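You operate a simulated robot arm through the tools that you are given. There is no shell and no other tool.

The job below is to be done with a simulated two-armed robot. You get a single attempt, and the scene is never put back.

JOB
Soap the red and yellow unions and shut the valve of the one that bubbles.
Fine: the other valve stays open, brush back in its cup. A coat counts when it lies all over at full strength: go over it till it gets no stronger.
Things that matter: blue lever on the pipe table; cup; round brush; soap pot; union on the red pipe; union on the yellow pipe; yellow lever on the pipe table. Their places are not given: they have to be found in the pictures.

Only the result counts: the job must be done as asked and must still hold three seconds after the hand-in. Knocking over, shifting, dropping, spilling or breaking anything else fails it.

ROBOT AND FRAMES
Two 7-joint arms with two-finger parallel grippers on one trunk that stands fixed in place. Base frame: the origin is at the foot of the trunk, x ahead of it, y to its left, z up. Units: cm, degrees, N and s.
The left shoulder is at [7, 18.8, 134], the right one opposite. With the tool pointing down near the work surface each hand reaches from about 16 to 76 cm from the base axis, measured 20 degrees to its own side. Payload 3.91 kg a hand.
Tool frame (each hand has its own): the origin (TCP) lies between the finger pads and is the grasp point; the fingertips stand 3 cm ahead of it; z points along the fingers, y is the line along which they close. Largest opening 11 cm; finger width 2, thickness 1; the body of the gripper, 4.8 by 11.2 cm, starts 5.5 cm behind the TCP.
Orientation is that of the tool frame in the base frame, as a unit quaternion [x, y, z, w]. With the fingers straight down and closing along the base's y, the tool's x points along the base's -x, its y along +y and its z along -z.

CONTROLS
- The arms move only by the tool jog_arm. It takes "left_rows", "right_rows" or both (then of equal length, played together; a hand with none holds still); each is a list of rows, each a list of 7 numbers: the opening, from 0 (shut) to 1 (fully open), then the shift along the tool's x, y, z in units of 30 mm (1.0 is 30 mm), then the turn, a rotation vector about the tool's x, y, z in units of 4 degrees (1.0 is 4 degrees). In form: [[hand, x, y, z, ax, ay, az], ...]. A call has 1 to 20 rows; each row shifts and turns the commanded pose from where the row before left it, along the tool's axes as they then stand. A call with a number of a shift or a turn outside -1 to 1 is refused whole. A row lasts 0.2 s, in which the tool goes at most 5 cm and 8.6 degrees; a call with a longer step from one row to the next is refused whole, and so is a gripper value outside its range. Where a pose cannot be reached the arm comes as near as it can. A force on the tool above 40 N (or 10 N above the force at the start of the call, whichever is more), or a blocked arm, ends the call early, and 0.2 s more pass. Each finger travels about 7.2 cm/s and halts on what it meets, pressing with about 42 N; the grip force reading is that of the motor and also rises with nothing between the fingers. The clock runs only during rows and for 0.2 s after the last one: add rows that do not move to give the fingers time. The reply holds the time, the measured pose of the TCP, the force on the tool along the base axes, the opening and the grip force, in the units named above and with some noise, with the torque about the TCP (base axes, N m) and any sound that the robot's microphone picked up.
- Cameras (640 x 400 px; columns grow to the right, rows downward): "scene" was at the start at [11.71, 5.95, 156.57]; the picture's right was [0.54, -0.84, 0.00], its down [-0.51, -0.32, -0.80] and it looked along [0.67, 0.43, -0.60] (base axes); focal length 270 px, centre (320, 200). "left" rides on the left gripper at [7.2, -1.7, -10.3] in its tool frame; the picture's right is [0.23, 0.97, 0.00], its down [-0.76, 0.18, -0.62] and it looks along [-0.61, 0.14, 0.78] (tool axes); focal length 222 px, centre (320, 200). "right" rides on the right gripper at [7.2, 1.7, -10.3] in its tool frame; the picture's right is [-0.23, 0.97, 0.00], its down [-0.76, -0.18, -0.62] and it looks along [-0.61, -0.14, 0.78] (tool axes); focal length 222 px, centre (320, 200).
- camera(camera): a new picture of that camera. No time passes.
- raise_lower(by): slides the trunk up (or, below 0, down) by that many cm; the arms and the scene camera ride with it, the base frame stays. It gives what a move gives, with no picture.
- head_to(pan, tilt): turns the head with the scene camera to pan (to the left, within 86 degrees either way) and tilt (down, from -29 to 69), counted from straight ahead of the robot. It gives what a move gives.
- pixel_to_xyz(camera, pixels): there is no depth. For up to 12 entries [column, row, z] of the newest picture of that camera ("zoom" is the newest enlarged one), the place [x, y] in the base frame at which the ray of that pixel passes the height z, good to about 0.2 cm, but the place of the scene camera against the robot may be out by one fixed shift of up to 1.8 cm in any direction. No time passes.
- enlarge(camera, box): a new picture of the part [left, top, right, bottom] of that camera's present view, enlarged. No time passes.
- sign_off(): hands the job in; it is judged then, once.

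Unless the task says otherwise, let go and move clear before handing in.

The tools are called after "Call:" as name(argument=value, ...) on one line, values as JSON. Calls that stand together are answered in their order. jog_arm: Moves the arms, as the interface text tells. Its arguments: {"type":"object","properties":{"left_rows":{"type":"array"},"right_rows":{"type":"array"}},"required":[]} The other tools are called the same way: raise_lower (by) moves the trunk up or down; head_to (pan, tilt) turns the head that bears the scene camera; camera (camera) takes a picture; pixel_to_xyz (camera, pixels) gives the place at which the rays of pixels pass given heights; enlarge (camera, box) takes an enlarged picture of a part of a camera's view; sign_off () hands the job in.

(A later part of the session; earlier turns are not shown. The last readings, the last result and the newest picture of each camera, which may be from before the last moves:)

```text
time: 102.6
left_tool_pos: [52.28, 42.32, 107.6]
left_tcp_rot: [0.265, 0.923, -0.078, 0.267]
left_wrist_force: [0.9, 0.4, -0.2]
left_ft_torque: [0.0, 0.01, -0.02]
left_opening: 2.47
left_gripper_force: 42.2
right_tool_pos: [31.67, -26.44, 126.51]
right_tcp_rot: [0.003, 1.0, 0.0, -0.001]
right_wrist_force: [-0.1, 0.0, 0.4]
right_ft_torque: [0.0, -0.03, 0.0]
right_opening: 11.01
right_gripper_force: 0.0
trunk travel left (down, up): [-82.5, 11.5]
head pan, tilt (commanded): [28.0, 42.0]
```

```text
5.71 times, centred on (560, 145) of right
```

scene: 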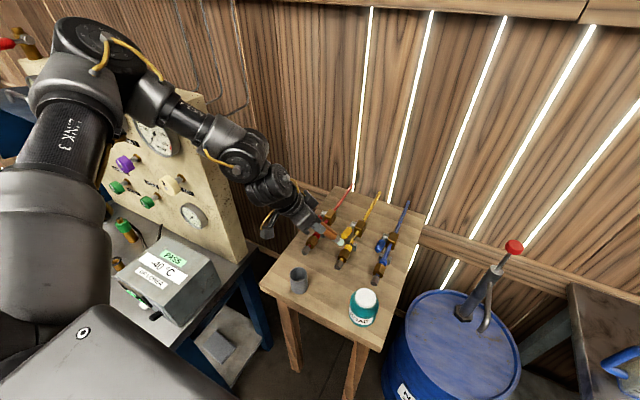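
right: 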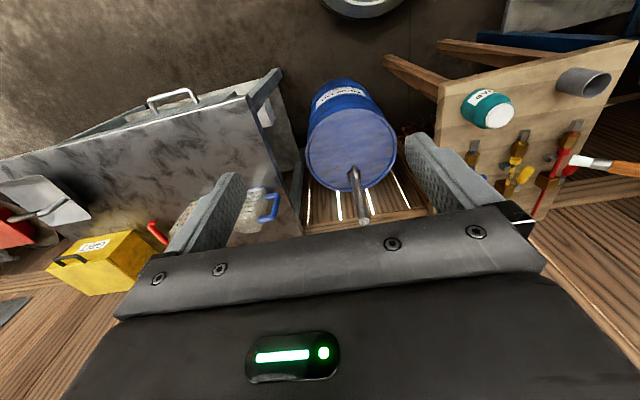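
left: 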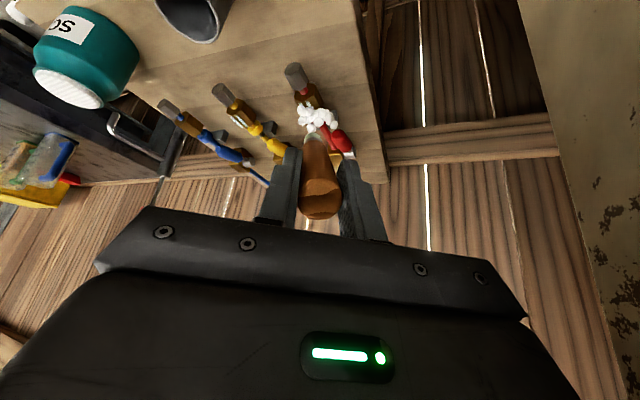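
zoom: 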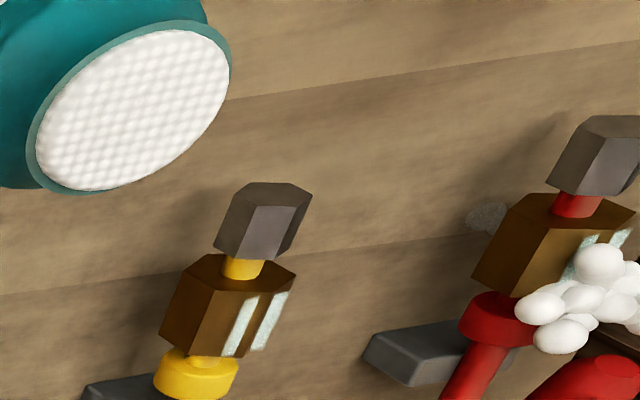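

Only the red union bubbles. I'll look closely at the yellow coat to confirm it is full along its length.

Call:
enlarge(camera="scene", box=[338, 225, 362, 245])

Call:
enlarge(camera="right", box=[520, 145, 550, 170])

Call:
enlarge(camera="left", box=[210, 70, 260, 130])

Call:
enlarge(camera="left", box=[280, 60, 360, 220])

```text
16.00 times, centred on (350, 235) of scene
```

zoom: 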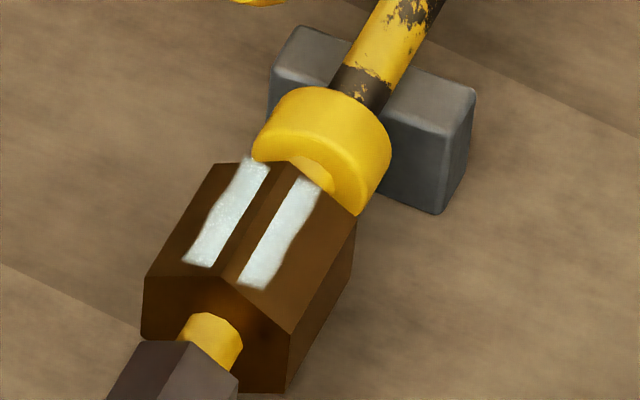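

```text
16.00 times, centred on (535, 158) of right
```

zoom: 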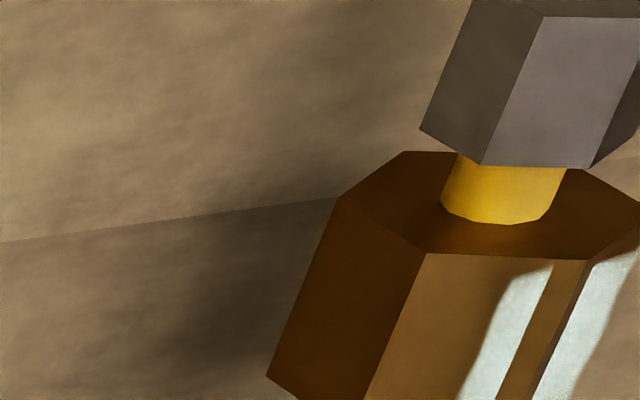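

```text
6.67 times, centred on (235, 100) of left
```

zoom: 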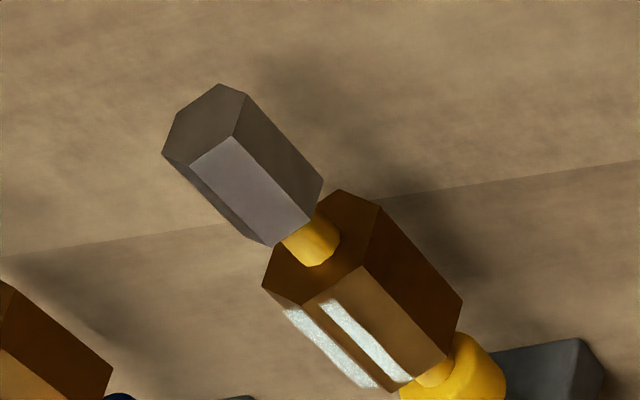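

```text
2.50 times, centred on (320, 140) of left
```

zoom: 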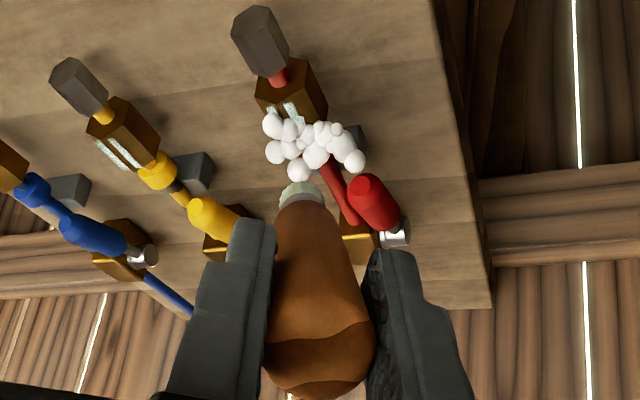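

The yellow coat is evenly full and unchanged since earlier passes, so both coats are done and red is the leaker. Now I'll return the brush: raise it, then pitch the tool back about 46° so the pivoted brush hangs upright.

Call:
jog_arm(left_rows=[[0, -0.44, 0, -0.693, 0, 0, 0], [0, -0.44, 0, -0.693, 0, 0, 0], [0, -0.44, 0, -0.693, 0, 0, 0], [0, 0, 0, 0, 0, 1, 0], [0, 0, 0, 0, 0, 1, 0], [0, 0, 0, 0, 0, 1, 0], [0, 0, 0, 0, 0, 1, 0], [0, 0, 0, 0, 0, 1, 0], [0, 0, 0, 0, 0, 1, 0], [0, 0, 0, 0, 0, 1, 0], [0, 0, 0, 0, 0, 1, 0]])

Call:
camera(camera="scene")

Call:
camera(camera="left")

Call:
camera(camera="right")

```text
time: 105.0
left_tool_pos: [52.53, 42.19, 114.82]
left_tcp_rot: [0.277, 0.961, -0.003, 0.001]
left_wrist_force: [0.4, -0.2, -1.3]
left_ft_torque: [0.01, 0.02, 0.01]
left_opening: 2.46
left_gripper_force: 41.6
right_tool_pos: [31.74, -26.48, 126.36]
right_tcp_rot: [0.003, 1.0, 0.0, 0.0]
right_wrist_force: [0.7, -0.1, 0.2]
right_ft_torque: [0.03, -0.02, 0.01]
right_opening: 10.99
right_gripper_force: 0.0
trunk travel left (down, up): [-82.5, 11.5]
head pan, tilt (commanded): [28.0, 42.0]
```

```text
taken
```

scene: 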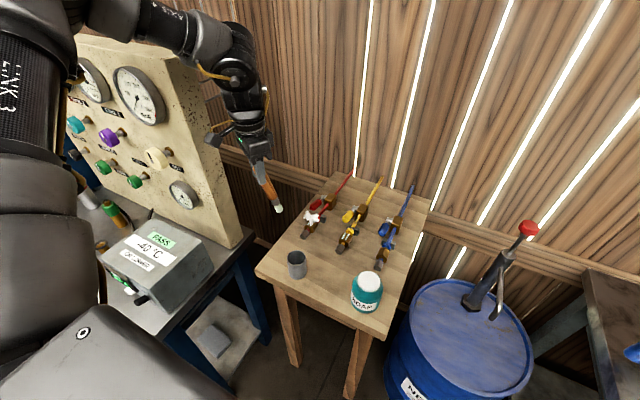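

```text
taken
```

left: 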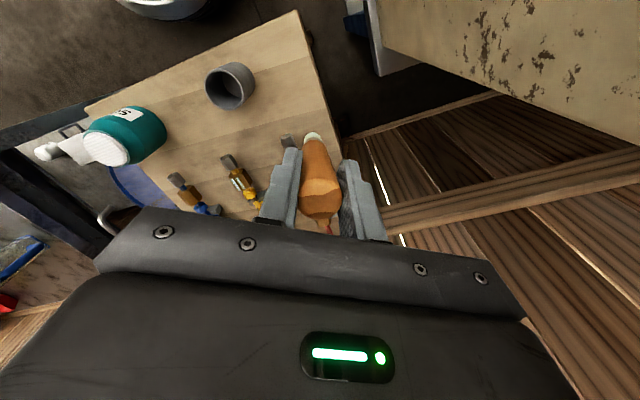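

```text
taken
```

right: 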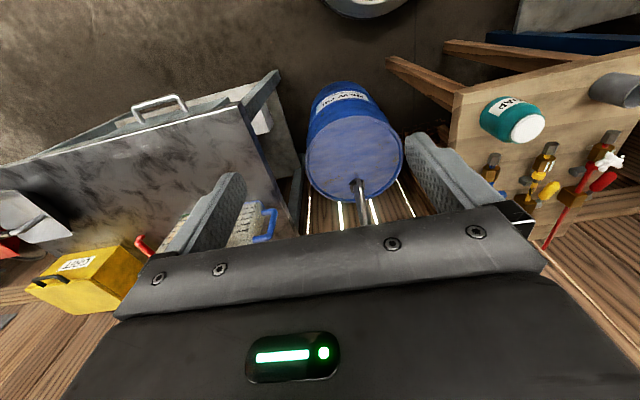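

The tool is vertical now and the brush leans about 13° forward. I'll move over the cup area, then pitch another 12°.

Call:
jog_arm(left_rows=[[0, -0.161, -0.86, 0, 0, 0, 0], [0, -0.161, -0.86, 0, 0, 0, 0], [0, -0.161, -0.86, 0, 0, 0, 0], [0, -0.161, -0.86, 0, 0, 0, 0], [0, -0.161, -0.86, 0, 0, 0, 0], [0, 0, 0, 0, 0, 1, 0], [0, 0, 0, 0, 0, 1, 0], [0, 0, 0, 0, 0, 1, 0]])

Call:
camera(camera="left")

Call:
enlarge(camera="scene", box=[250, 130, 350, 290])

Call:
enlarge(camera="right", box=[500, 40, 640, 200])

```text
time: 106.8
left_tool_pos: [47.62, 30.0, 114.95]
left_tcp_rot: [0.277, 0.955, 0.027, -0.1]
left_wrist_force: [0.6, 0.7, -0.1]
left_ft_torque: [-0.01, -0.01, -0.03]
left_opening: 2.44
left_gripper_force: 41.7
right_tool_pos: [31.68, -26.43, 126.54]
right_tcp_rot: [0.002, 1.0, 0.0, -0.002]
right_wrist_force: [0.6, 0.1, 0.3]
right_ft_torque: [-0.01, 0.01, -0.03]
right_opening: 10.99
right_gripper_force: 0.0
trunk travel left (down, up): [-82.5, 11.5]
head pan, tilt (commanded): [28.0, 42.0]
```

```text
taken
```

left: 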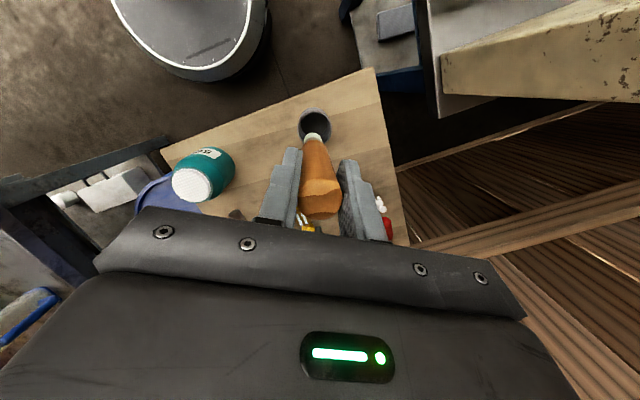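

```text
2.50 times, centred on (300, 210) of scene
```

zoom: 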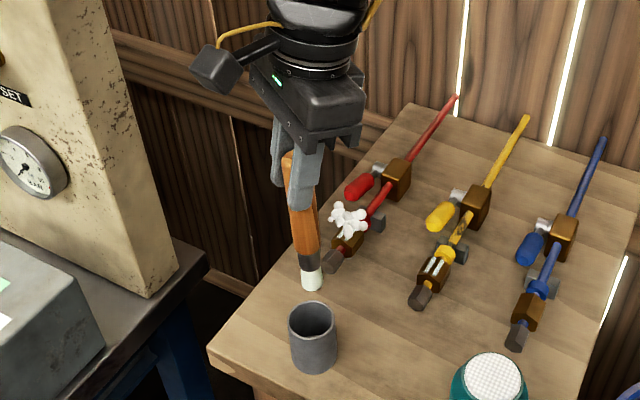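

```text
2.50 times, centred on (570, 120) of right
```

zoom: 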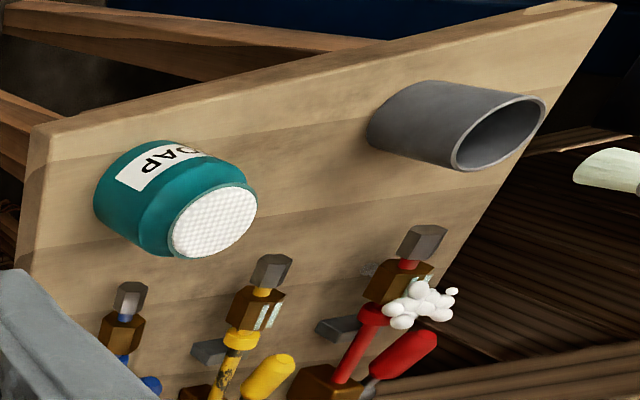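

The brush hangs nearly upright just above the cup. I'll triangulate the tip (left (313,136), right zoom (575,178)) relative to the cup.

Call:
pixel_to_xyz(camera="zoom", pixels=[[576, 178, 97], [576, 178, 98], [576, 178, 99], [576, 178, 100], [498, 132, 93], [498, 132, 94]])

Call:
pixel_to_xyz(camera="left", pixels=[[313, 137, 97], [313, 137, 98], [313, 137, 99], [313, 137, 100], [316, 126, 93], [316, 126, 94]])

Call:
enlarge(camera="left", box=[270, 90, 370, 230])

Call:
enlarge(camera="scene", box=[270, 170, 330, 290])

```text
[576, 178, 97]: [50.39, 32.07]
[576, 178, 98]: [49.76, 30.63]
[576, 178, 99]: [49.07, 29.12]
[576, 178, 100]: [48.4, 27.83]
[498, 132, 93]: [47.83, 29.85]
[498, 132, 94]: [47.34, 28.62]
```

```text
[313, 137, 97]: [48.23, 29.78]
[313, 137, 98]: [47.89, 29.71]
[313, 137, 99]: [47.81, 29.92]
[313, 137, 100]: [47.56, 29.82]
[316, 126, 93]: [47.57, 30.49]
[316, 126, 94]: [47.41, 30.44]
```

```text
2.86 times, centred on (320, 160) of left
```

zoom: 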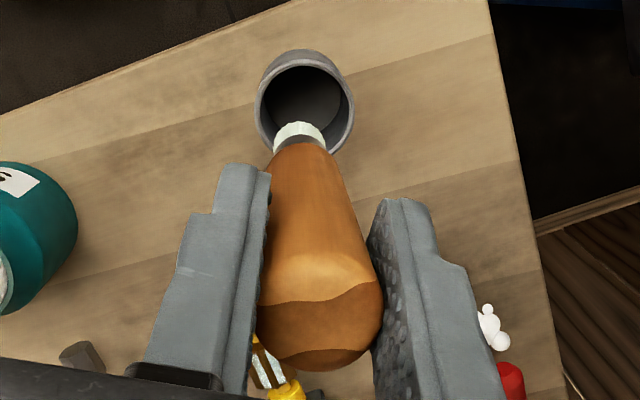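

```text
3.33 times, centred on (300, 230) of scene
```

zoom: 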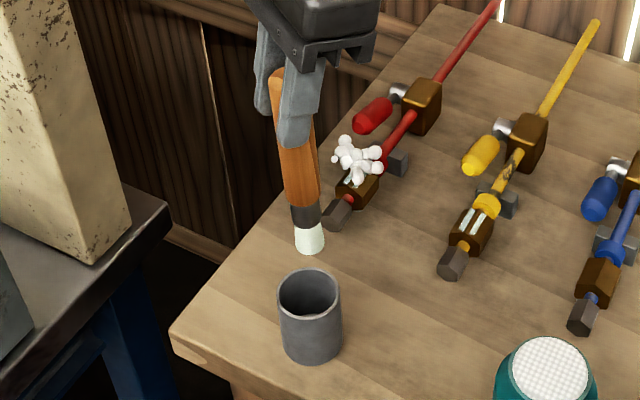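

The tip is at about (48.2,29.8,98.5) over the cup centre (47.6,30.0) — well within the mouth. I'll nudge slightly and lower most of the way.

Call:
jog_arm(left_rows=[[0, 0.127, -0.043, 0.03, 0, 0, 0], [0, -0.137, 0, 0.651, 0, 0, 0], [0, -0.137, 0, 0.651, 0, 0, 0], [0, -0.137, 0, 0.651, 0, 0, 0]])

Call:
enlarge(camera="left", box=[270, 80, 370, 220])

Call:
enlarge(camera="scene", box=[270, 190, 330, 290])

```text
time: 107.8
left_tool_pos: [47.17, 30.08, 109.11]
left_tcp_rot: [0.276, 0.956, 0.027, -0.099]
left_wrist_force: [-0.8, 0.3, -0.4]
left_ft_torque: [-0.01, -0.03, 0.01]
left_opening: 2.45
left_gripper_force: 41.8
right_tool_pos: [31.63, -26.33, 126.52]
right_tcp_rot: [0.002, 1.0, -0.001, -0.001]
right_wrist_force: [0.5, -0.5, -0.3]
right_ft_torque: [-0.02, 0.0, 0.0]
right_opening: 11.0
right_gripper_force: 0.1
trunk travel left (down, up): [-82.5, 11.5]
head pan, tilt (commanded): [28.0, 42.0]
```

```text
2.86 times, centred on (320, 150) of left
```

zoom: 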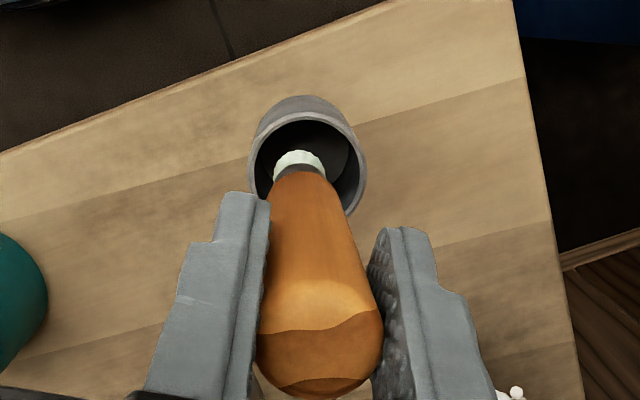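

```text
4.00 times, centred on (300, 240) of scene
```

zoom: 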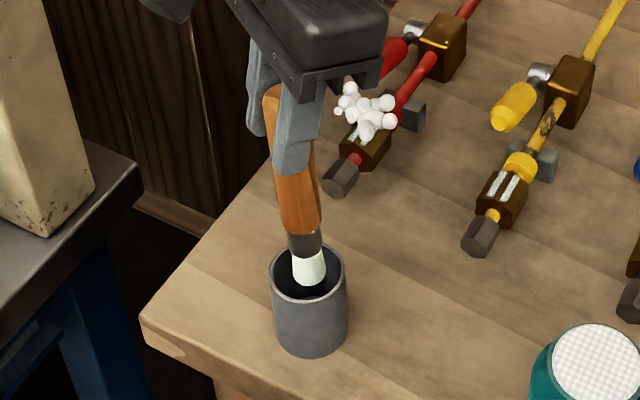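

The bristles are entering the cup mouth cleanly. I'll continue lowering.

Call:
jog_arm(left_rows=[[0, -0.115, 0, 0.55, 0, 0, 0], [0, -0.115, 0, 0.55, 0, 0, 0], [0, -0.115, 0, 0.55, 0, 0, 0]])

Call:
enlarge(camera="left", box=[270, 60, 370, 220])

Call:
enlarge(camera="scene", box=[270, 190, 330, 290])

```text
time: 108.6
left_tool_pos: [46.36, 31.18, 104.8]
left_tcp_rot: [0.276, 0.956, 0.025, -0.098]
left_wrist_force: [-0.1, -1.1, 0.0]
left_ft_torque: [-0.04, -0.03, 0.02]
left_opening: 2.47
left_gripper_force: 42.3
left hand out of reach, approached as far as the arm can: row 2, 3
right_tool_pos: [31.64, -26.3, 126.53]
right_tcp_rot: [0.003, 1.0, 0.0, -0.001]
right_wrist_force: [0.2, 0.1, -0.6]
right_ft_torque: [0.0, -0.03, 0.0]
right_opening: 11.03
right_gripper_force: 0.1
trunk travel left (down, up): [-82.5, 11.5]
head pan, tilt (commanded): [28.0, 42.0]
```

```text
2.50 times, centred on (320, 140) of left
```

zoom: 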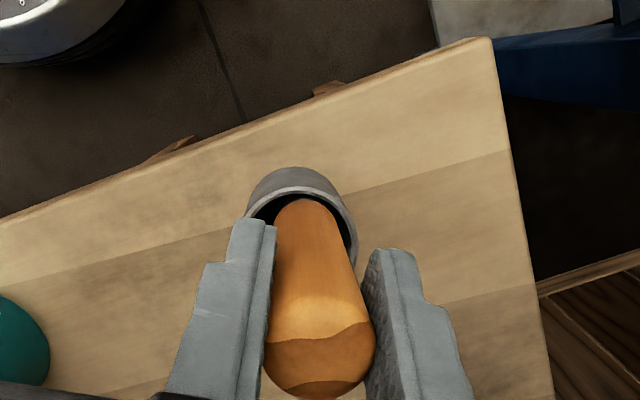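

```text
4.00 times, centred on (300, 240) of scene
```

zoom: 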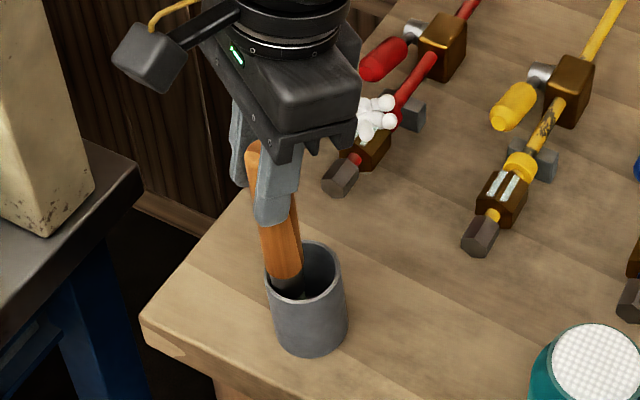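

The arm hit its downward limit and drifted slightly to (46.4,31.2). The brush is already inside the cup, so I'll recentre a little higher and let the trunk do the last part.

Call:
jog_arm(left_rows=[[0, -0.158, -0.066, -0.408, 0, 0, 0], [0, -0.158, -0.066, -0.408, 0, 0, 0], [0, 0, 0, 0, 0, 0, 0]])

Call:
raise_lower(by=-3.5)

Call:
enlarge(camera="left", box=[270, 60, 370, 220])

Call:
enlarge(camera="scene", box=[270, 160, 330, 270])

```text
time: 109.4
left_tool_pos: [47.13, 30.42, 107.19]
left_tcp_rot: [0.277, 0.956, 0.025, -0.097]
left_wrist_force: [-0.2, -0.1, 0.1]
left_ft_torque: [0.01, 0.01, -0.01]
left_opening: 2.46
left_gripper_force: 42.1
right_tool_pos: [31.73, -26.31, 126.51]
right_tcp_rot: [0.003, 1.0, 0.0, 0.0]
right_wrist_force: [0.3, 0.0, 0.2]
right_ft_torque: [0.01, 0.0, 0.0]
right_opening: 10.99
right_gripper_force: 0.1
trunk travel left (down, up): [-82.5, 11.5]
head pan, tilt (commanded): [28.0, 42.0]
```

```text
time: 110.2
left_tool_pos: [46.99, 30.34, 103.61]
left_tcp_rot: [0.276, 0.956, 0.025, -0.098]
left_wrist_force: [0.1, 0.5, -0.4]
left_ft_torque: [0.03, -0.02, 0.02]
left_opening: 2.43
left_gripper_force: 41.9
right_tool_pos: [31.7, -26.36, 122.92]
right_tcp_rot: [0.003, 1.0, 0.0, 0.0]
right_wrist_force: [0.3, -0.4, -0.2]
right_ft_torque: [0.02, 0.05, -0.01]
right_opening: 11.01
right_gripper_force: 0.0
trunk travel left (down, up): [-79.0, 15.0]
head pan, tilt (commanded): [28.0, 42.0]
```

```text
2.50 times, centred on (320, 140) of left
```

zoom: 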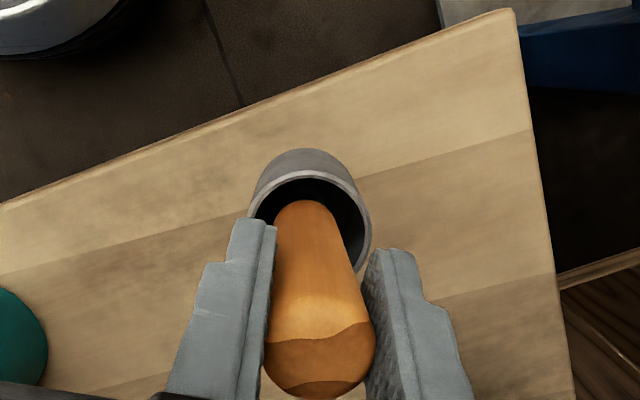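

```text
3.64 times, centred on (300, 215) of scene
```

zoom: 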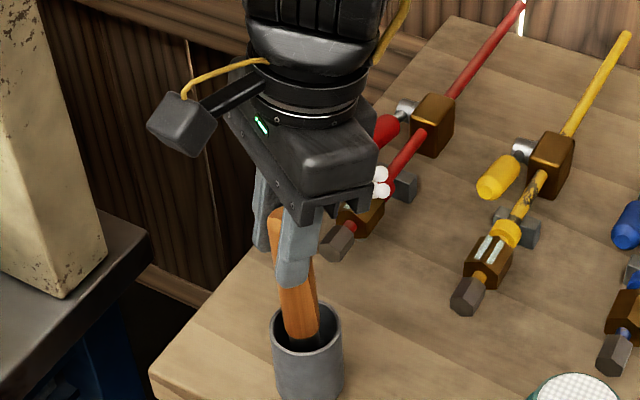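

No contact yet at TCP z 103.6; the floor contact should come near z 102. I'll lower another 1.2 cm.

Call:
raise_lower(by=-1.2)

```text
time: 110.8
left_tool_pos: [47.02, 30.33, 102.55]
left_tcp_rot: [0.276, 0.956, 0.026, -0.096]
left_wrist_force: [0.2, 2.6, 21.6]
left_ft_torque: [0.27, -0.13, 0.01]
left_opening: 2.46
left_gripper_force: 42.3
right_tool_pos: [31.42, -26.45, 121.84]
right_tcp_rot: [0.002, 1.0, 0.0, 0.0]
right_wrist_force: [0.3, 0.0, -0.3]
right_ft_torque: [0.01, -0.01, -0.02]
right_opening: 10.99
right_gripper_force: 0.1
trunk travel left (down, up): [-77.8, 16.2]
head pan, tilt (commanded): [28.0, 42.0]
```

The brush rests on the cup floor (21.6 N). I'll relieve the pressure a bit and open the gripper gently.

Call:
raise_lower(by=0.5)

Call:
jog_arm(left_rows=[[0.27, 0, 0, 0, 0, 0, 0], [0.32, 0, 0, 0, 0, 0, 0], [0.4, 0, 0, 0, 0, 0, 0], [0.5, 0, 0, 0, 0, 0, 0], [0.6, 0, 0, 0, 0, 0, 0], [0.7, 0, 0, 0, 0, 0, 0]])

Call:
enlarge(camera="left", box=[230, 60, 410, 230])

Call:
enlarge(camera="scene", box=[270, 160, 330, 270])

```text
time: 111.3
left_tool_pos: [47.14, 30.38, 102.84]
left_tcp_rot: [0.276, 0.956, 0.025, -0.099]
left_wrist_force: [-0.1, -0.3, 0.2]
left_ft_torque: [0.0, 0.02, 0.02]
left_opening: 2.49
left_gripper_force: 41.8
right_tool_pos: [31.68, -26.45, 122.28]
right_tcp_rot: [0.003, 1.0, -0.001, -0.001]
right_wrist_force: [1.0, -0.4, -0.8]
right_ft_torque: [0.0, -0.01, 0.01]
right_opening: 11.03
right_gripper_force: 0.0
trunk travel left (down, up): [-78.3, 15.7]
head pan, tilt (commanded): [28.0, 42.0]
```

```text
time: 112.7
left_tool_pos: [47.15, 30.38, 102.91]
left_tcp_rot: [0.277, 0.956, 0.026, -0.098]
left_wrist_force: [-0.4, -0.1, 0.3]
left_ft_torque: [-0.01, 0.01, -0.01]
left_opening: 7.67
left_gripper_force: 0.0
right_tool_pos: [31.54, -26.38, 122.21]
right_tcp_rot: [0.003, 1.0, 0.0, -0.001]
right_wrist_force: [0.5, 0.5, 0.0]
right_ft_torque: [-0.02, 0.0, -0.01]
right_opening: 10.99
right_gripper_force: 0.1
trunk travel left (down, up): [-78.3, 15.7]
head pan, tilt (commanded): [28.0, 42.0]
```

```text
2.35 times, centred on (320, 145) of left
```

zoom: 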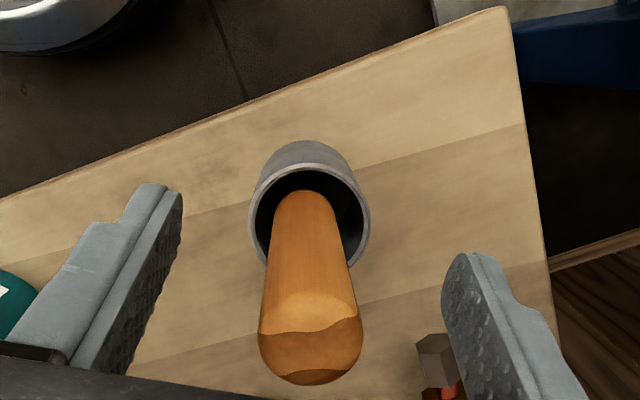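

```text
3.64 times, centred on (300, 215) of scene
```

zoom: 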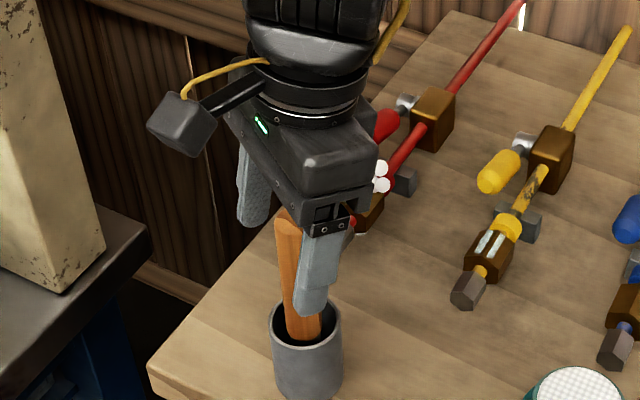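

The brush stands in its cup on its own. I'll open a bit more and withdraw straight back along the tool axis.

Call:
jog_arm(left_rows=[[0.9, 0, 0, 0, 0, 0, 0], [0.9, 0, 0, -0.4, 0, 0, 0], [0.9, 0, 0, -0.8, 0, 0, 0], [0.9, 0, 0, -0.9, 0, 0, 0], [0.9, 0, 0, -0.9, 0, 0, 0], [0.9, 0, 0, -0.9, 0, 0, 0]])

Call:
camera(camera="left")

Call:
camera(camera="scene")

```text
time: 114.1
left_tool_pos: [47.81, 30.31, 114.04]
left_tcp_rot: [0.276, 0.956, 0.024, -0.097]
left_wrist_force: [0.3, 1.0, 0.3]
left_ft_torque: [0.0, -0.02, 0.02]
left_opening: 9.9
left_gripper_force: 0.0
left hand out of reach, approached as far as the arm can: row 5, 6
right_tool_pos: [31.57, -26.39, 122.41]
right_tcp_rot: [0.002, 1.0, -0.001, 0.001]
right_wrist_force: [-0.7, -0.1, 0.5]
right_ft_torque: [0.0, -0.05, 0.03]
right_opening: 11.01
right_gripper_force: 0.1
trunk travel left (down, up): [-78.3, 15.7]
head pan, tilt (commanded): [28.0, 42.0]
```

```text
taken
```

left: 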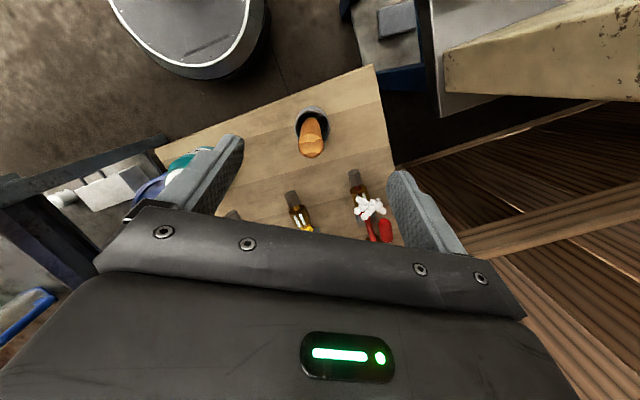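

```text
taken
```

scene: 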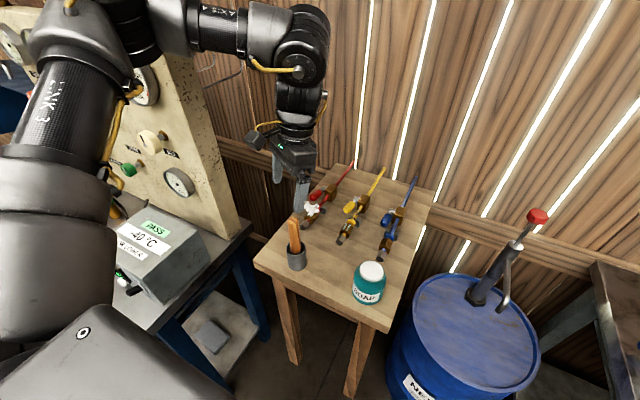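

The brush stays in the cup and the hand is clear above it. Next is the red lever; I'll triangulate its handle and hub from both cameras.

Call:
camera(camera="right")

Call:
enlarge(camera="right", box=[540, 110, 640, 210])

Call:
enlarge(camera="scene", box=[290, 165, 350, 225])

```text
taken
```

right: 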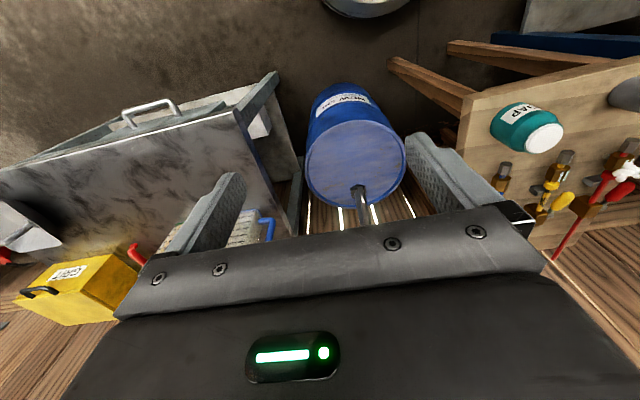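

```text
4.00 times, centred on (590, 160) of right
```

zoom: 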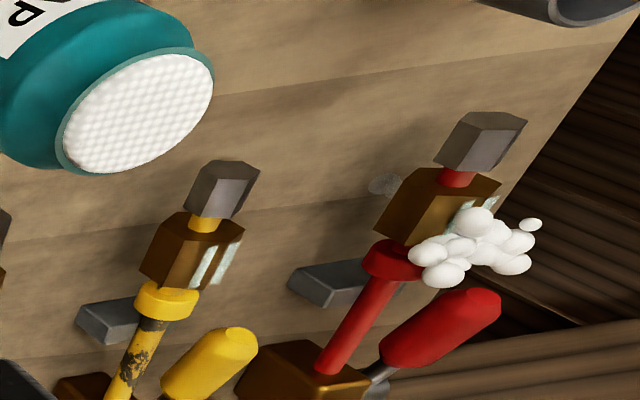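

```text
6.67 times, centred on (320, 195) of scene
```

zoom: 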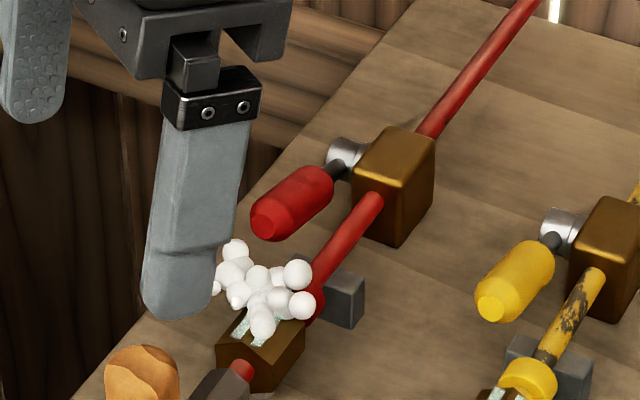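

The red handle lies along the pipe on its left with a horizontal hub axis, so shutting means swinging the handle up to vertical. I'll reorient the hand (empty) to point forward-down with the fingers closing across the handle: first level it, then yaw to align with the pipe.

Call:
jog_arm(left_rows=[[0.9, 0, 0.8, -0.1, 0, -1, 0], [0.9, 0, 0.8, -0.1, 0, -1, 0], [0.9, 0, 0.8, -0.1, 0, -0.8, 0], [0.9, 0, 0, 0, 0, 0, -1], [0.9, 0, 0, 0, 0, 0, -1], [0.9, 0, 0, 0, 0, 0, -1], [0.9, 0, 0, 0, 0, 0, -1], [0.9, 0, 0, 0, 0, 0, -1], [0.9, 0, 0, 0, 0, 0, -1], [0.9, 0, 0, 0, 0, 0, -1], [0.9, 0, 0, 0, 0, 0, -1], [0.9, 0, 0, 0, 0, 0, -1], [0.9, 0, 0, 0, 0, 0, -1], [0.9, 0, 0, 0, 0, 0, -1], [0.9, 0, 0, 0, 0, 0, -0.5]])

Call:
camera(camera="scene")

```text
time: 117.3
left_tool_pos: [51.77, 36.28, 114.72]
left_tcp_rot: [-0.12, 0.993, 0.0, -0.004]
left_wrist_force: [-0.5, -0.7, 0.4]
left_ft_torque: [0.01, 0.0, 0.02]
left_opening: 9.88
left_gripper_force: 0.0
right_tool_pos: [31.58, -26.31, 122.21]
right_tcp_rot: [0.003, 1.0, 0.0, 0.0]
right_wrist_force: [-0.3, 0.1, -0.6]
right_ft_torque: [-0.01, 0.01, 0.02]
right_opening: 11.0
right_gripper_force: 0.1
trunk travel left (down, up): [-78.3, 15.7]
head pan, tilt (commanded): [28.0, 42.0]
```

```text
taken
```

scene: 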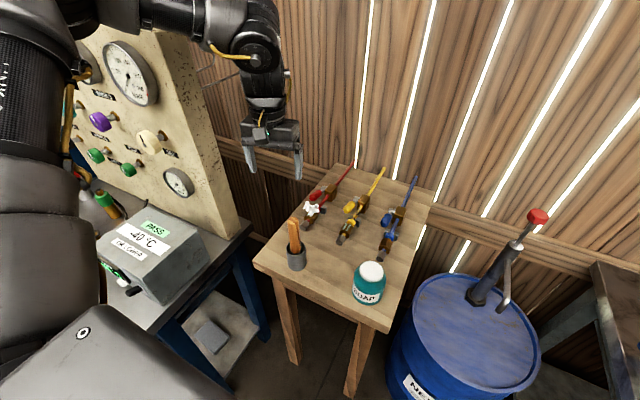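

The hand is vertical with its fingers closing across the pipe direction, all in reach. Next I'll tilt it forward 44° while advancing along the pipe direction at a safe height.

Call:
jog_arm(left_rows=[[0.6, -0.4, 0, 0, 0, -1, 0], [0.5, -0.399, 0, 0.028, 0, -1, 0], [0.5, -0.396, 0, 0.056, 0, -1, 0], [0.5, -0.391, 0, 0.083, 0, -1, 0], [0.5, -0.385, 0, 0.11, 0, -1, 0], [0.5, -0.376, 0, 0.137, 0, -1, 0], [0.5, -0.365, 0, 0.163, 0, -1, 0], [0.5, -0.353, 0, 0.188, 0, -1, 0], [0.5, -0.339, 0, 0.212, 0, -1, 0], [0.5, -0.324, 0, 0.235, 0, -1, 0], [0.5, -0.306, 0, 0.257, 0, -1, 0]])

Call:
camera(camera="left")

Call:
camera(camera="scene")

```text
time: 119.7
left_tool_pos: [64.48, 39.56, 114.58]
left_tcp_rot: [-0.111, 0.922, 0.045, 0.368]
left_wrist_force: [-0.5, 0.5, 0.0]
left_ft_torque: [-0.02, 0.0, 0.03]
left_opening: 5.5
left_gripper_force: 0.1
right_tool_pos: [31.77, -26.21, 122.29]
right_tcp_rot: [0.002, 1.0, -0.001, 0.0]
right_wrist_force: [-0.4, 0.1, 0.8]
right_ft_torque: [0.02, 0.02, -0.01]
right_opening: 11.0
right_gripper_force: 0.1
trunk travel left (down, up): [-78.3, 15.7]
head pan, tilt (commanded): [28.0, 42.0]
```

```text
taken
```

left: 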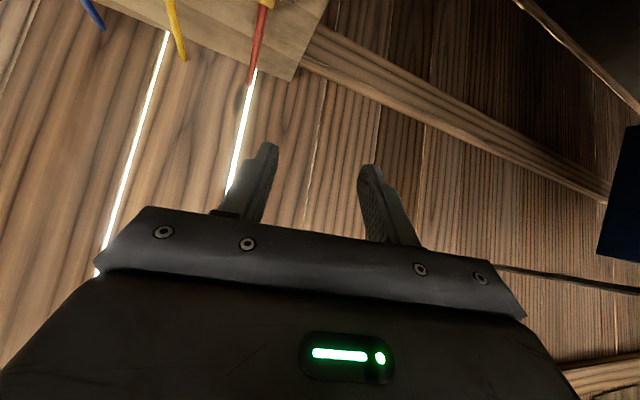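

```text
taken
```

scene: 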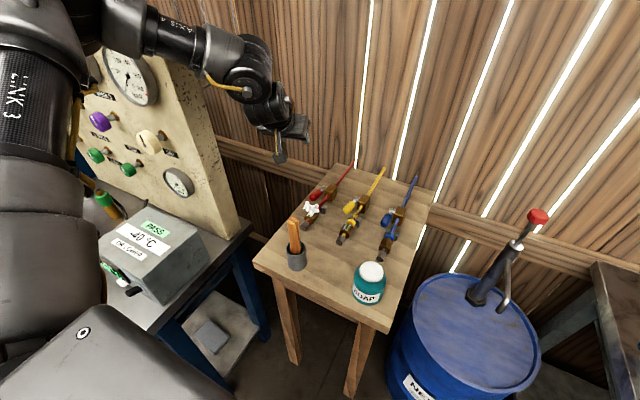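

The hand reached a 43° forward tilt, with the fingers at 5.5 cm opening. I'll cast right-camera rays for the lever handle end, base and hub, using px (633,186), (607,198), (604.5,205).

Call:
pixel_to_xyz(camera="right", pixels=[[633, 186, 89], [633, 186, 90], [633, 186, 91], [633, 186, 92], [607, 198.3, 90], [607, 198.3, 91], [604.5, 205, 89], [604.5, 205, 90]])

Call:
pixel_to_xyz(camera="scene", pixels=[[314, 197, 89], [314, 197, 90], [314, 197, 91], [321, 191, 90], [323.5, 187, 89], [323.5, 187, 90]])

Call:
enlarge(camera="scene", box=[295, 165, 345, 225])

```text
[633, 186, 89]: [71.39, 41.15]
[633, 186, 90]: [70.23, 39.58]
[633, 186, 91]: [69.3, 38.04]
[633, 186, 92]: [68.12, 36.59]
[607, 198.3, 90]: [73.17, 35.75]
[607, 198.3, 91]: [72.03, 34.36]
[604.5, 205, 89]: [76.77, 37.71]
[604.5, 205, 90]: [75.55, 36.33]
```

```text
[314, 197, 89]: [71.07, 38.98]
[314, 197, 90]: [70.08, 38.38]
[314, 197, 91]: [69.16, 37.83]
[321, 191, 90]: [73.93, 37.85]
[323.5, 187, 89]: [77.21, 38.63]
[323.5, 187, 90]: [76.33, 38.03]
```

```text
6.67 times, centred on (320, 195) of scene
```

zoom: 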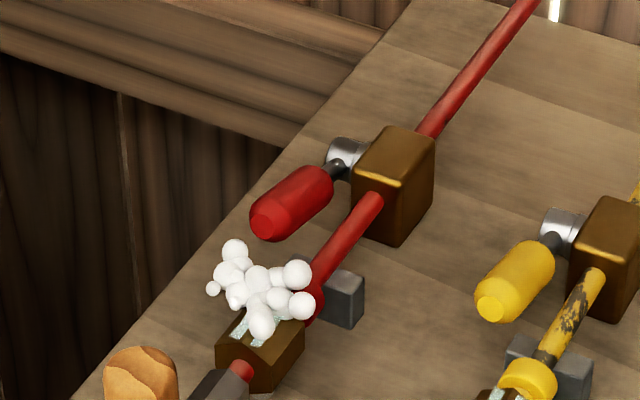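

The rays show the handle and hub are consistent with the pipes running straight along x (the apparent slant was the camera's own yaw), with the red pipe at y≈34 and handle near y≈36.8. I'll yaw back 14° so the fingers close along y, and descend for a close look.

Call:
jog_arm(left_rows=[[0.5, 0, 0, 0, 0.689, 0, 0.725], [0.5, 0, 0, 0, 0.689, 0, 0.725], [0.5, 0, 0, 0, 0.689, 0, 0.725], [0.5, 0, 0, 0, 0.31, 0, 0.326], [0.5, 0.517, 0.033, 0.726, 0, 0, 0], [0.5, 0.517, 0.033, 0.726, 0, 0, 0], [0.5, 0.517, 0.033, 0.726, 0, 0, 0], [0.5, 0.517, 0.033, 0.726, 0, 0, 0]])

Call:
camera(camera="left")

Call:
camera(camera="scene")

```text
time: 121.5
left_tool_pos: [66.13, 39.79, 103.8]
left_tcp_rot: [0.001, 0.929, 0.0, 0.37]
left_wrist_force: [-0.3, -0.7, -0.6]
left_ft_torque: [0.0, 0.01, 0.0]
left_opening: 5.5
left_gripper_force: 0.0
right_tool_pos: [31.67, -26.29, 122.39]
right_tcp_rot: [0.002, 1.0, -0.001, -0.001]
right_wrist_force: [-0.1, 0.4, 0.4]
right_ft_torque: [-0.01, 0.0, 0.0]
right_opening: 11.0
right_gripper_force: 0.1
trunk travel left (down, up): [-78.3, 15.7]
head pan, tilt (commanded): [28.0, 42.0]
```

```text
taken
```

left: 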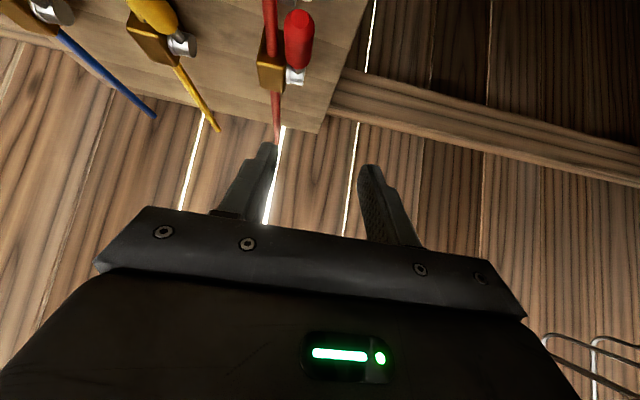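

```text
taken
```

scene: 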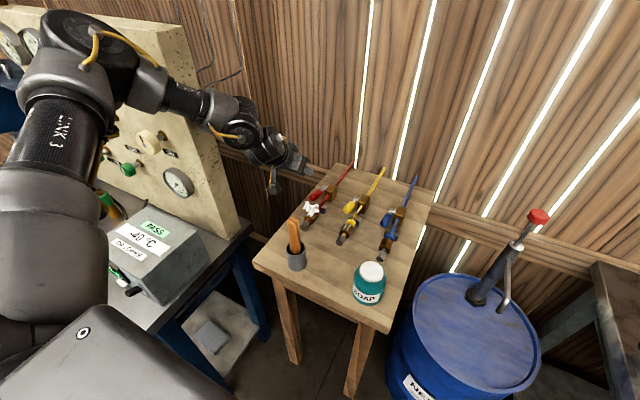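

The lever is in view: red handle at (299,40), hub (295,76), body (272,70). I'll enlarge and cast rays.

Call:
enlarge(camera="left", box=[240, 0, 340, 120])

Call:
pixel_to_xyz(camera="left", pixels=[[297, 14, 90], [297, 14, 92], [299, 40, 90], [299, 40, 92], [295, 76, 88], [295, 76, 90], [295, 76, 92], [271, 70, 88], [271, 70, 90], [268, 10, 89], [276, 120, 89]])

Call:
pixel_to_xyz(camera="right", pixels=[[620, 192, 89], [620, 192, 90], [620, 192, 91], [620, 192, 92], [604.5, 205, 88], [604.5, 205, 89], [604.5, 205, 90], [604.5, 205, 91]])

```text
3.33 times, centred on (290, 60) of left
```

zoom: 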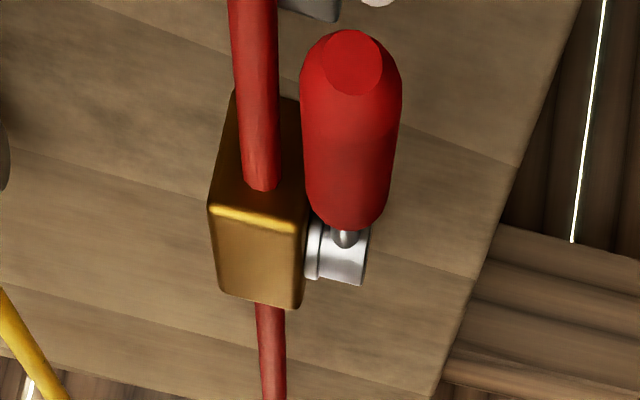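

```text
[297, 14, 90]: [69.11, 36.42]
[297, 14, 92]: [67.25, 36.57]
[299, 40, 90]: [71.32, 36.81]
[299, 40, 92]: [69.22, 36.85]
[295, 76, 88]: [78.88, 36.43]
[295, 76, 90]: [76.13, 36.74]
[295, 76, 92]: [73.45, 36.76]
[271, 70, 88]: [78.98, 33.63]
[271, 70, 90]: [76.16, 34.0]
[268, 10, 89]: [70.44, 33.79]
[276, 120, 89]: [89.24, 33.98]
```

```text
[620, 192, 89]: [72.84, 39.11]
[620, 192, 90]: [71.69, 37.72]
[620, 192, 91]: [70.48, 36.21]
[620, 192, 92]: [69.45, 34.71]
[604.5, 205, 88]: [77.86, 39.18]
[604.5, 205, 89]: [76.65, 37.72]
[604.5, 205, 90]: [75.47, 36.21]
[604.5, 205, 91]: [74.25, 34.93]
```

The handle runs along x at y≈36.75, from the free end near (67.9,·,91.9) to the hub near (76.2,·,89.7). I'll raise the arm and lower the trunk by the same amount to gain downward reach.

Call:
jog_arm(left_rows=[[0.5, -0.61, 0, -0.646, 0, 0, 0], [0.5, -0.61, 0, -0.646, 0, 0, 0], [0.5, -0.61, 0, -0.646, 0, 0, 0]])

Call:
raise_lower(by=-8)

Call:
camera(camera="right")

Call:
camera(camera="left")

Call:
camera(camera="scene")

```text
time: 122.3
left_tool_pos: [65.88, 40.01, 111.98]
left_tcp_rot: [0.001, 0.929, 0.0, 0.37]
left_wrist_force: [0.4, 0.2, 0.4]
left_ft_torque: [-0.02, -0.02, 0.01]
left_opening: 5.5
left_gripper_force: 0.1
right_tool_pos: [31.64, -26.46, 122.37]
right_tcp_rot: [0.003, 1.0, 0.0, 0.0]
right_wrist_force: [-0.1, 0.0, 0.8]
right_ft_torque: [0.0, 0.01, 0.02]
right_opening: 10.99
right_gripper_force: 0.0
trunk travel left (down, up): [-78.3, 15.7]
head pan, tilt (commanded): [28.0, 42.0]
```

```text
time: 123.5
left_tool_pos: [65.99, 39.97, 103.99]
left_tcp_rot: [0.001, 0.929, 0.0, 0.371]
left_wrist_force: [0.2, 0.1, -0.3]
left_ft_torque: [-0.03, 0.01, -0.03]
left_opening: 5.51
left_gripper_force: 0.0
right_tool_pos: [31.61, -26.37, 114.47]
right_tcp_rot: [0.002, 1.0, 0.0, 0.0]
right_wrist_force: [0.0, -0.4, -0.2]
right_ft_torque: [0.01, 0.0, 0.02]
right_opening: 11.01
right_gripper_force: 0.0
trunk travel left (down, up): [-70.3, 23.7]
head pan, tilt (commanded): [28.0, 42.0]
```

```text
taken
```

right: 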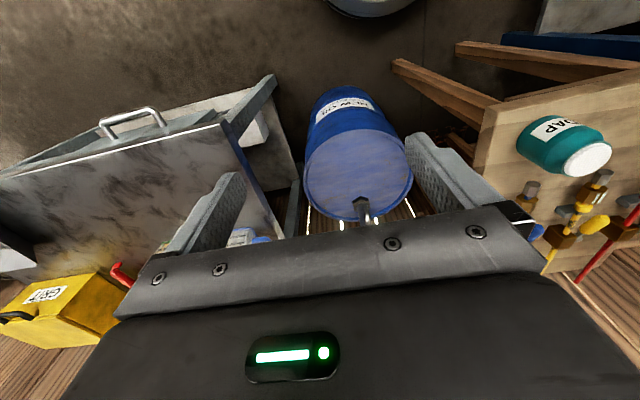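

```text
taken
```

left: 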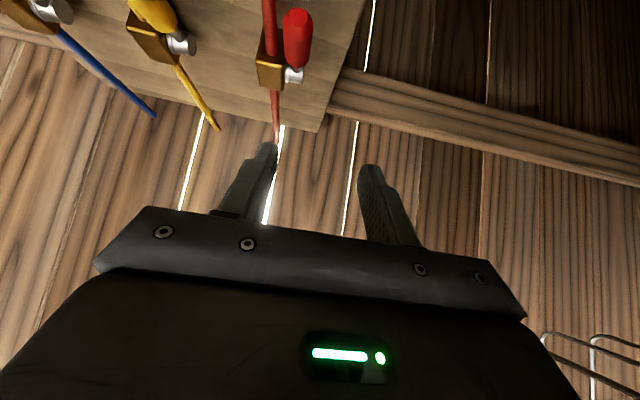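

```text
taken
```

scene: 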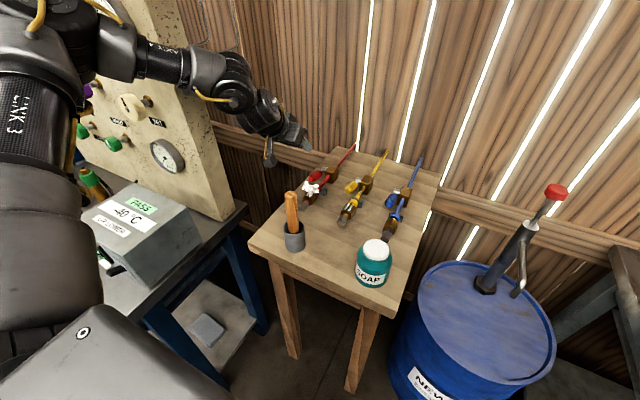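

The view is unchanged and clear. I'll move to the pre-grasp pose just behind and above the handle's free end, with the opening set to 3.2 cm.

Call:
jog_arm(left_rows=[[0.29, 0.711, -0.333, 0.429, 0, 0, 0], [0.29, 0.711, -0.333, 0.429, 0, 0, 0], [0.29, 0.711, -0.333, 0.429, 0, 0, 0], [0.29, 0, 0, 0, 0, 0, 0]])

Call:
camera(camera="left")

Call:
enlarge(camera="left", box=[240, 60, 400, 220])

Call:
enlarge(camera="scene", box=[260, 110, 360, 230])

```text
time: 124.5
left_tool_pos: [64.16, 36.88, 96.69]
left_tcp_rot: [0.001, 0.929, 0.0, 0.37]
left_wrist_force: [-0.1, -0.1, 0.2]
left_ft_torque: [0.0, -0.01, 0.0]
left_opening: 3.19
left_gripper_force: 0.0
right_tool_pos: [31.57, -26.4, 114.33]
right_tcp_rot: [0.003, 1.0, 0.001, 0.0]
right_wrist_force: [-0.5, -0.1, 0.1]
right_ft_torque: [0.0, 0.01, 0.0]
right_opening: 11.01
right_gripper_force: 0.0
trunk travel left (down, up): [-70.3, 23.7]
head pan, tilt (commanded): [28.0, 42.0]
```

```text
taken
```

left: 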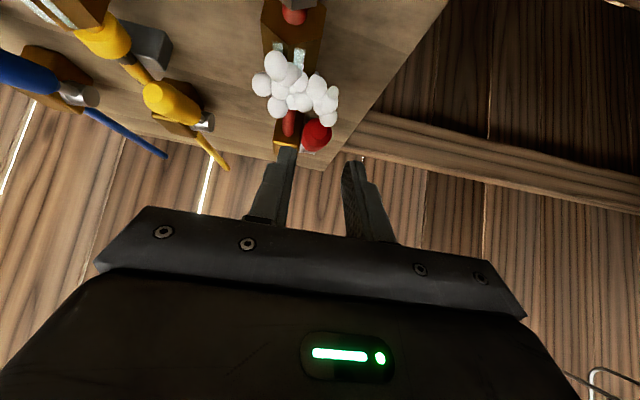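

```text
2.50 times, centred on (320, 140) of left
```

zoom: 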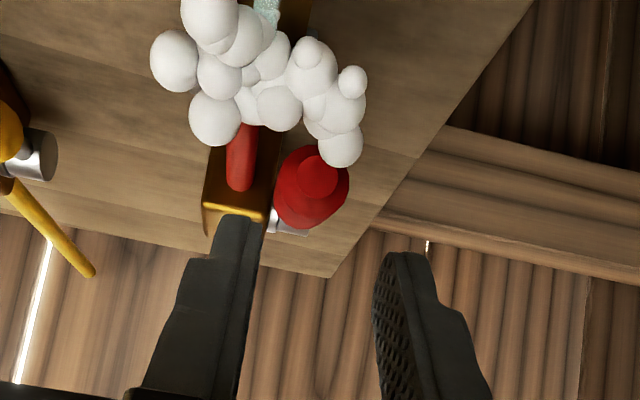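

```text
3.33 times, centred on (310, 170) of scene
```

zoom: 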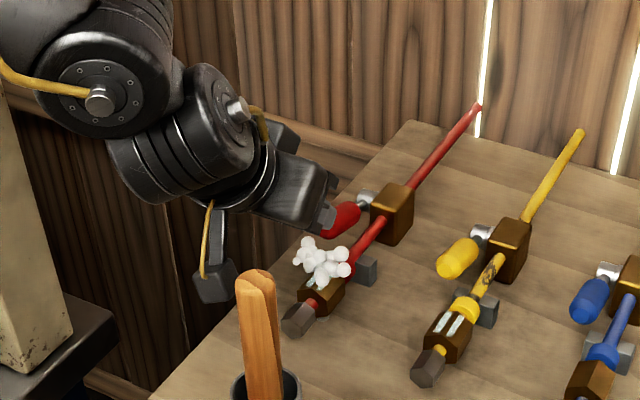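

The handle's end face is at left px (319,130), between the two fingers. I'll check its position from this new viewpoint to refine the height.

Call:
pixel_to_xyz(camera="left", pixels=[[319, 130, 90], [319, 130, 91], [319, 130, 92], [319, 130, 93], [316, 136, 91], [316, 136, 92], [289, 126, 89], [305, 148, 89], [305, 148, 90]])

```text
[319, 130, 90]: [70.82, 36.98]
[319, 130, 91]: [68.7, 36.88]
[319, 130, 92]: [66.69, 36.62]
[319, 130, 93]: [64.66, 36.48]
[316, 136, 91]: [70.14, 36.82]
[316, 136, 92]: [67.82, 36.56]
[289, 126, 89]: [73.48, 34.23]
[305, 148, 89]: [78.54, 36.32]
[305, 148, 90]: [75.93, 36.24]
```

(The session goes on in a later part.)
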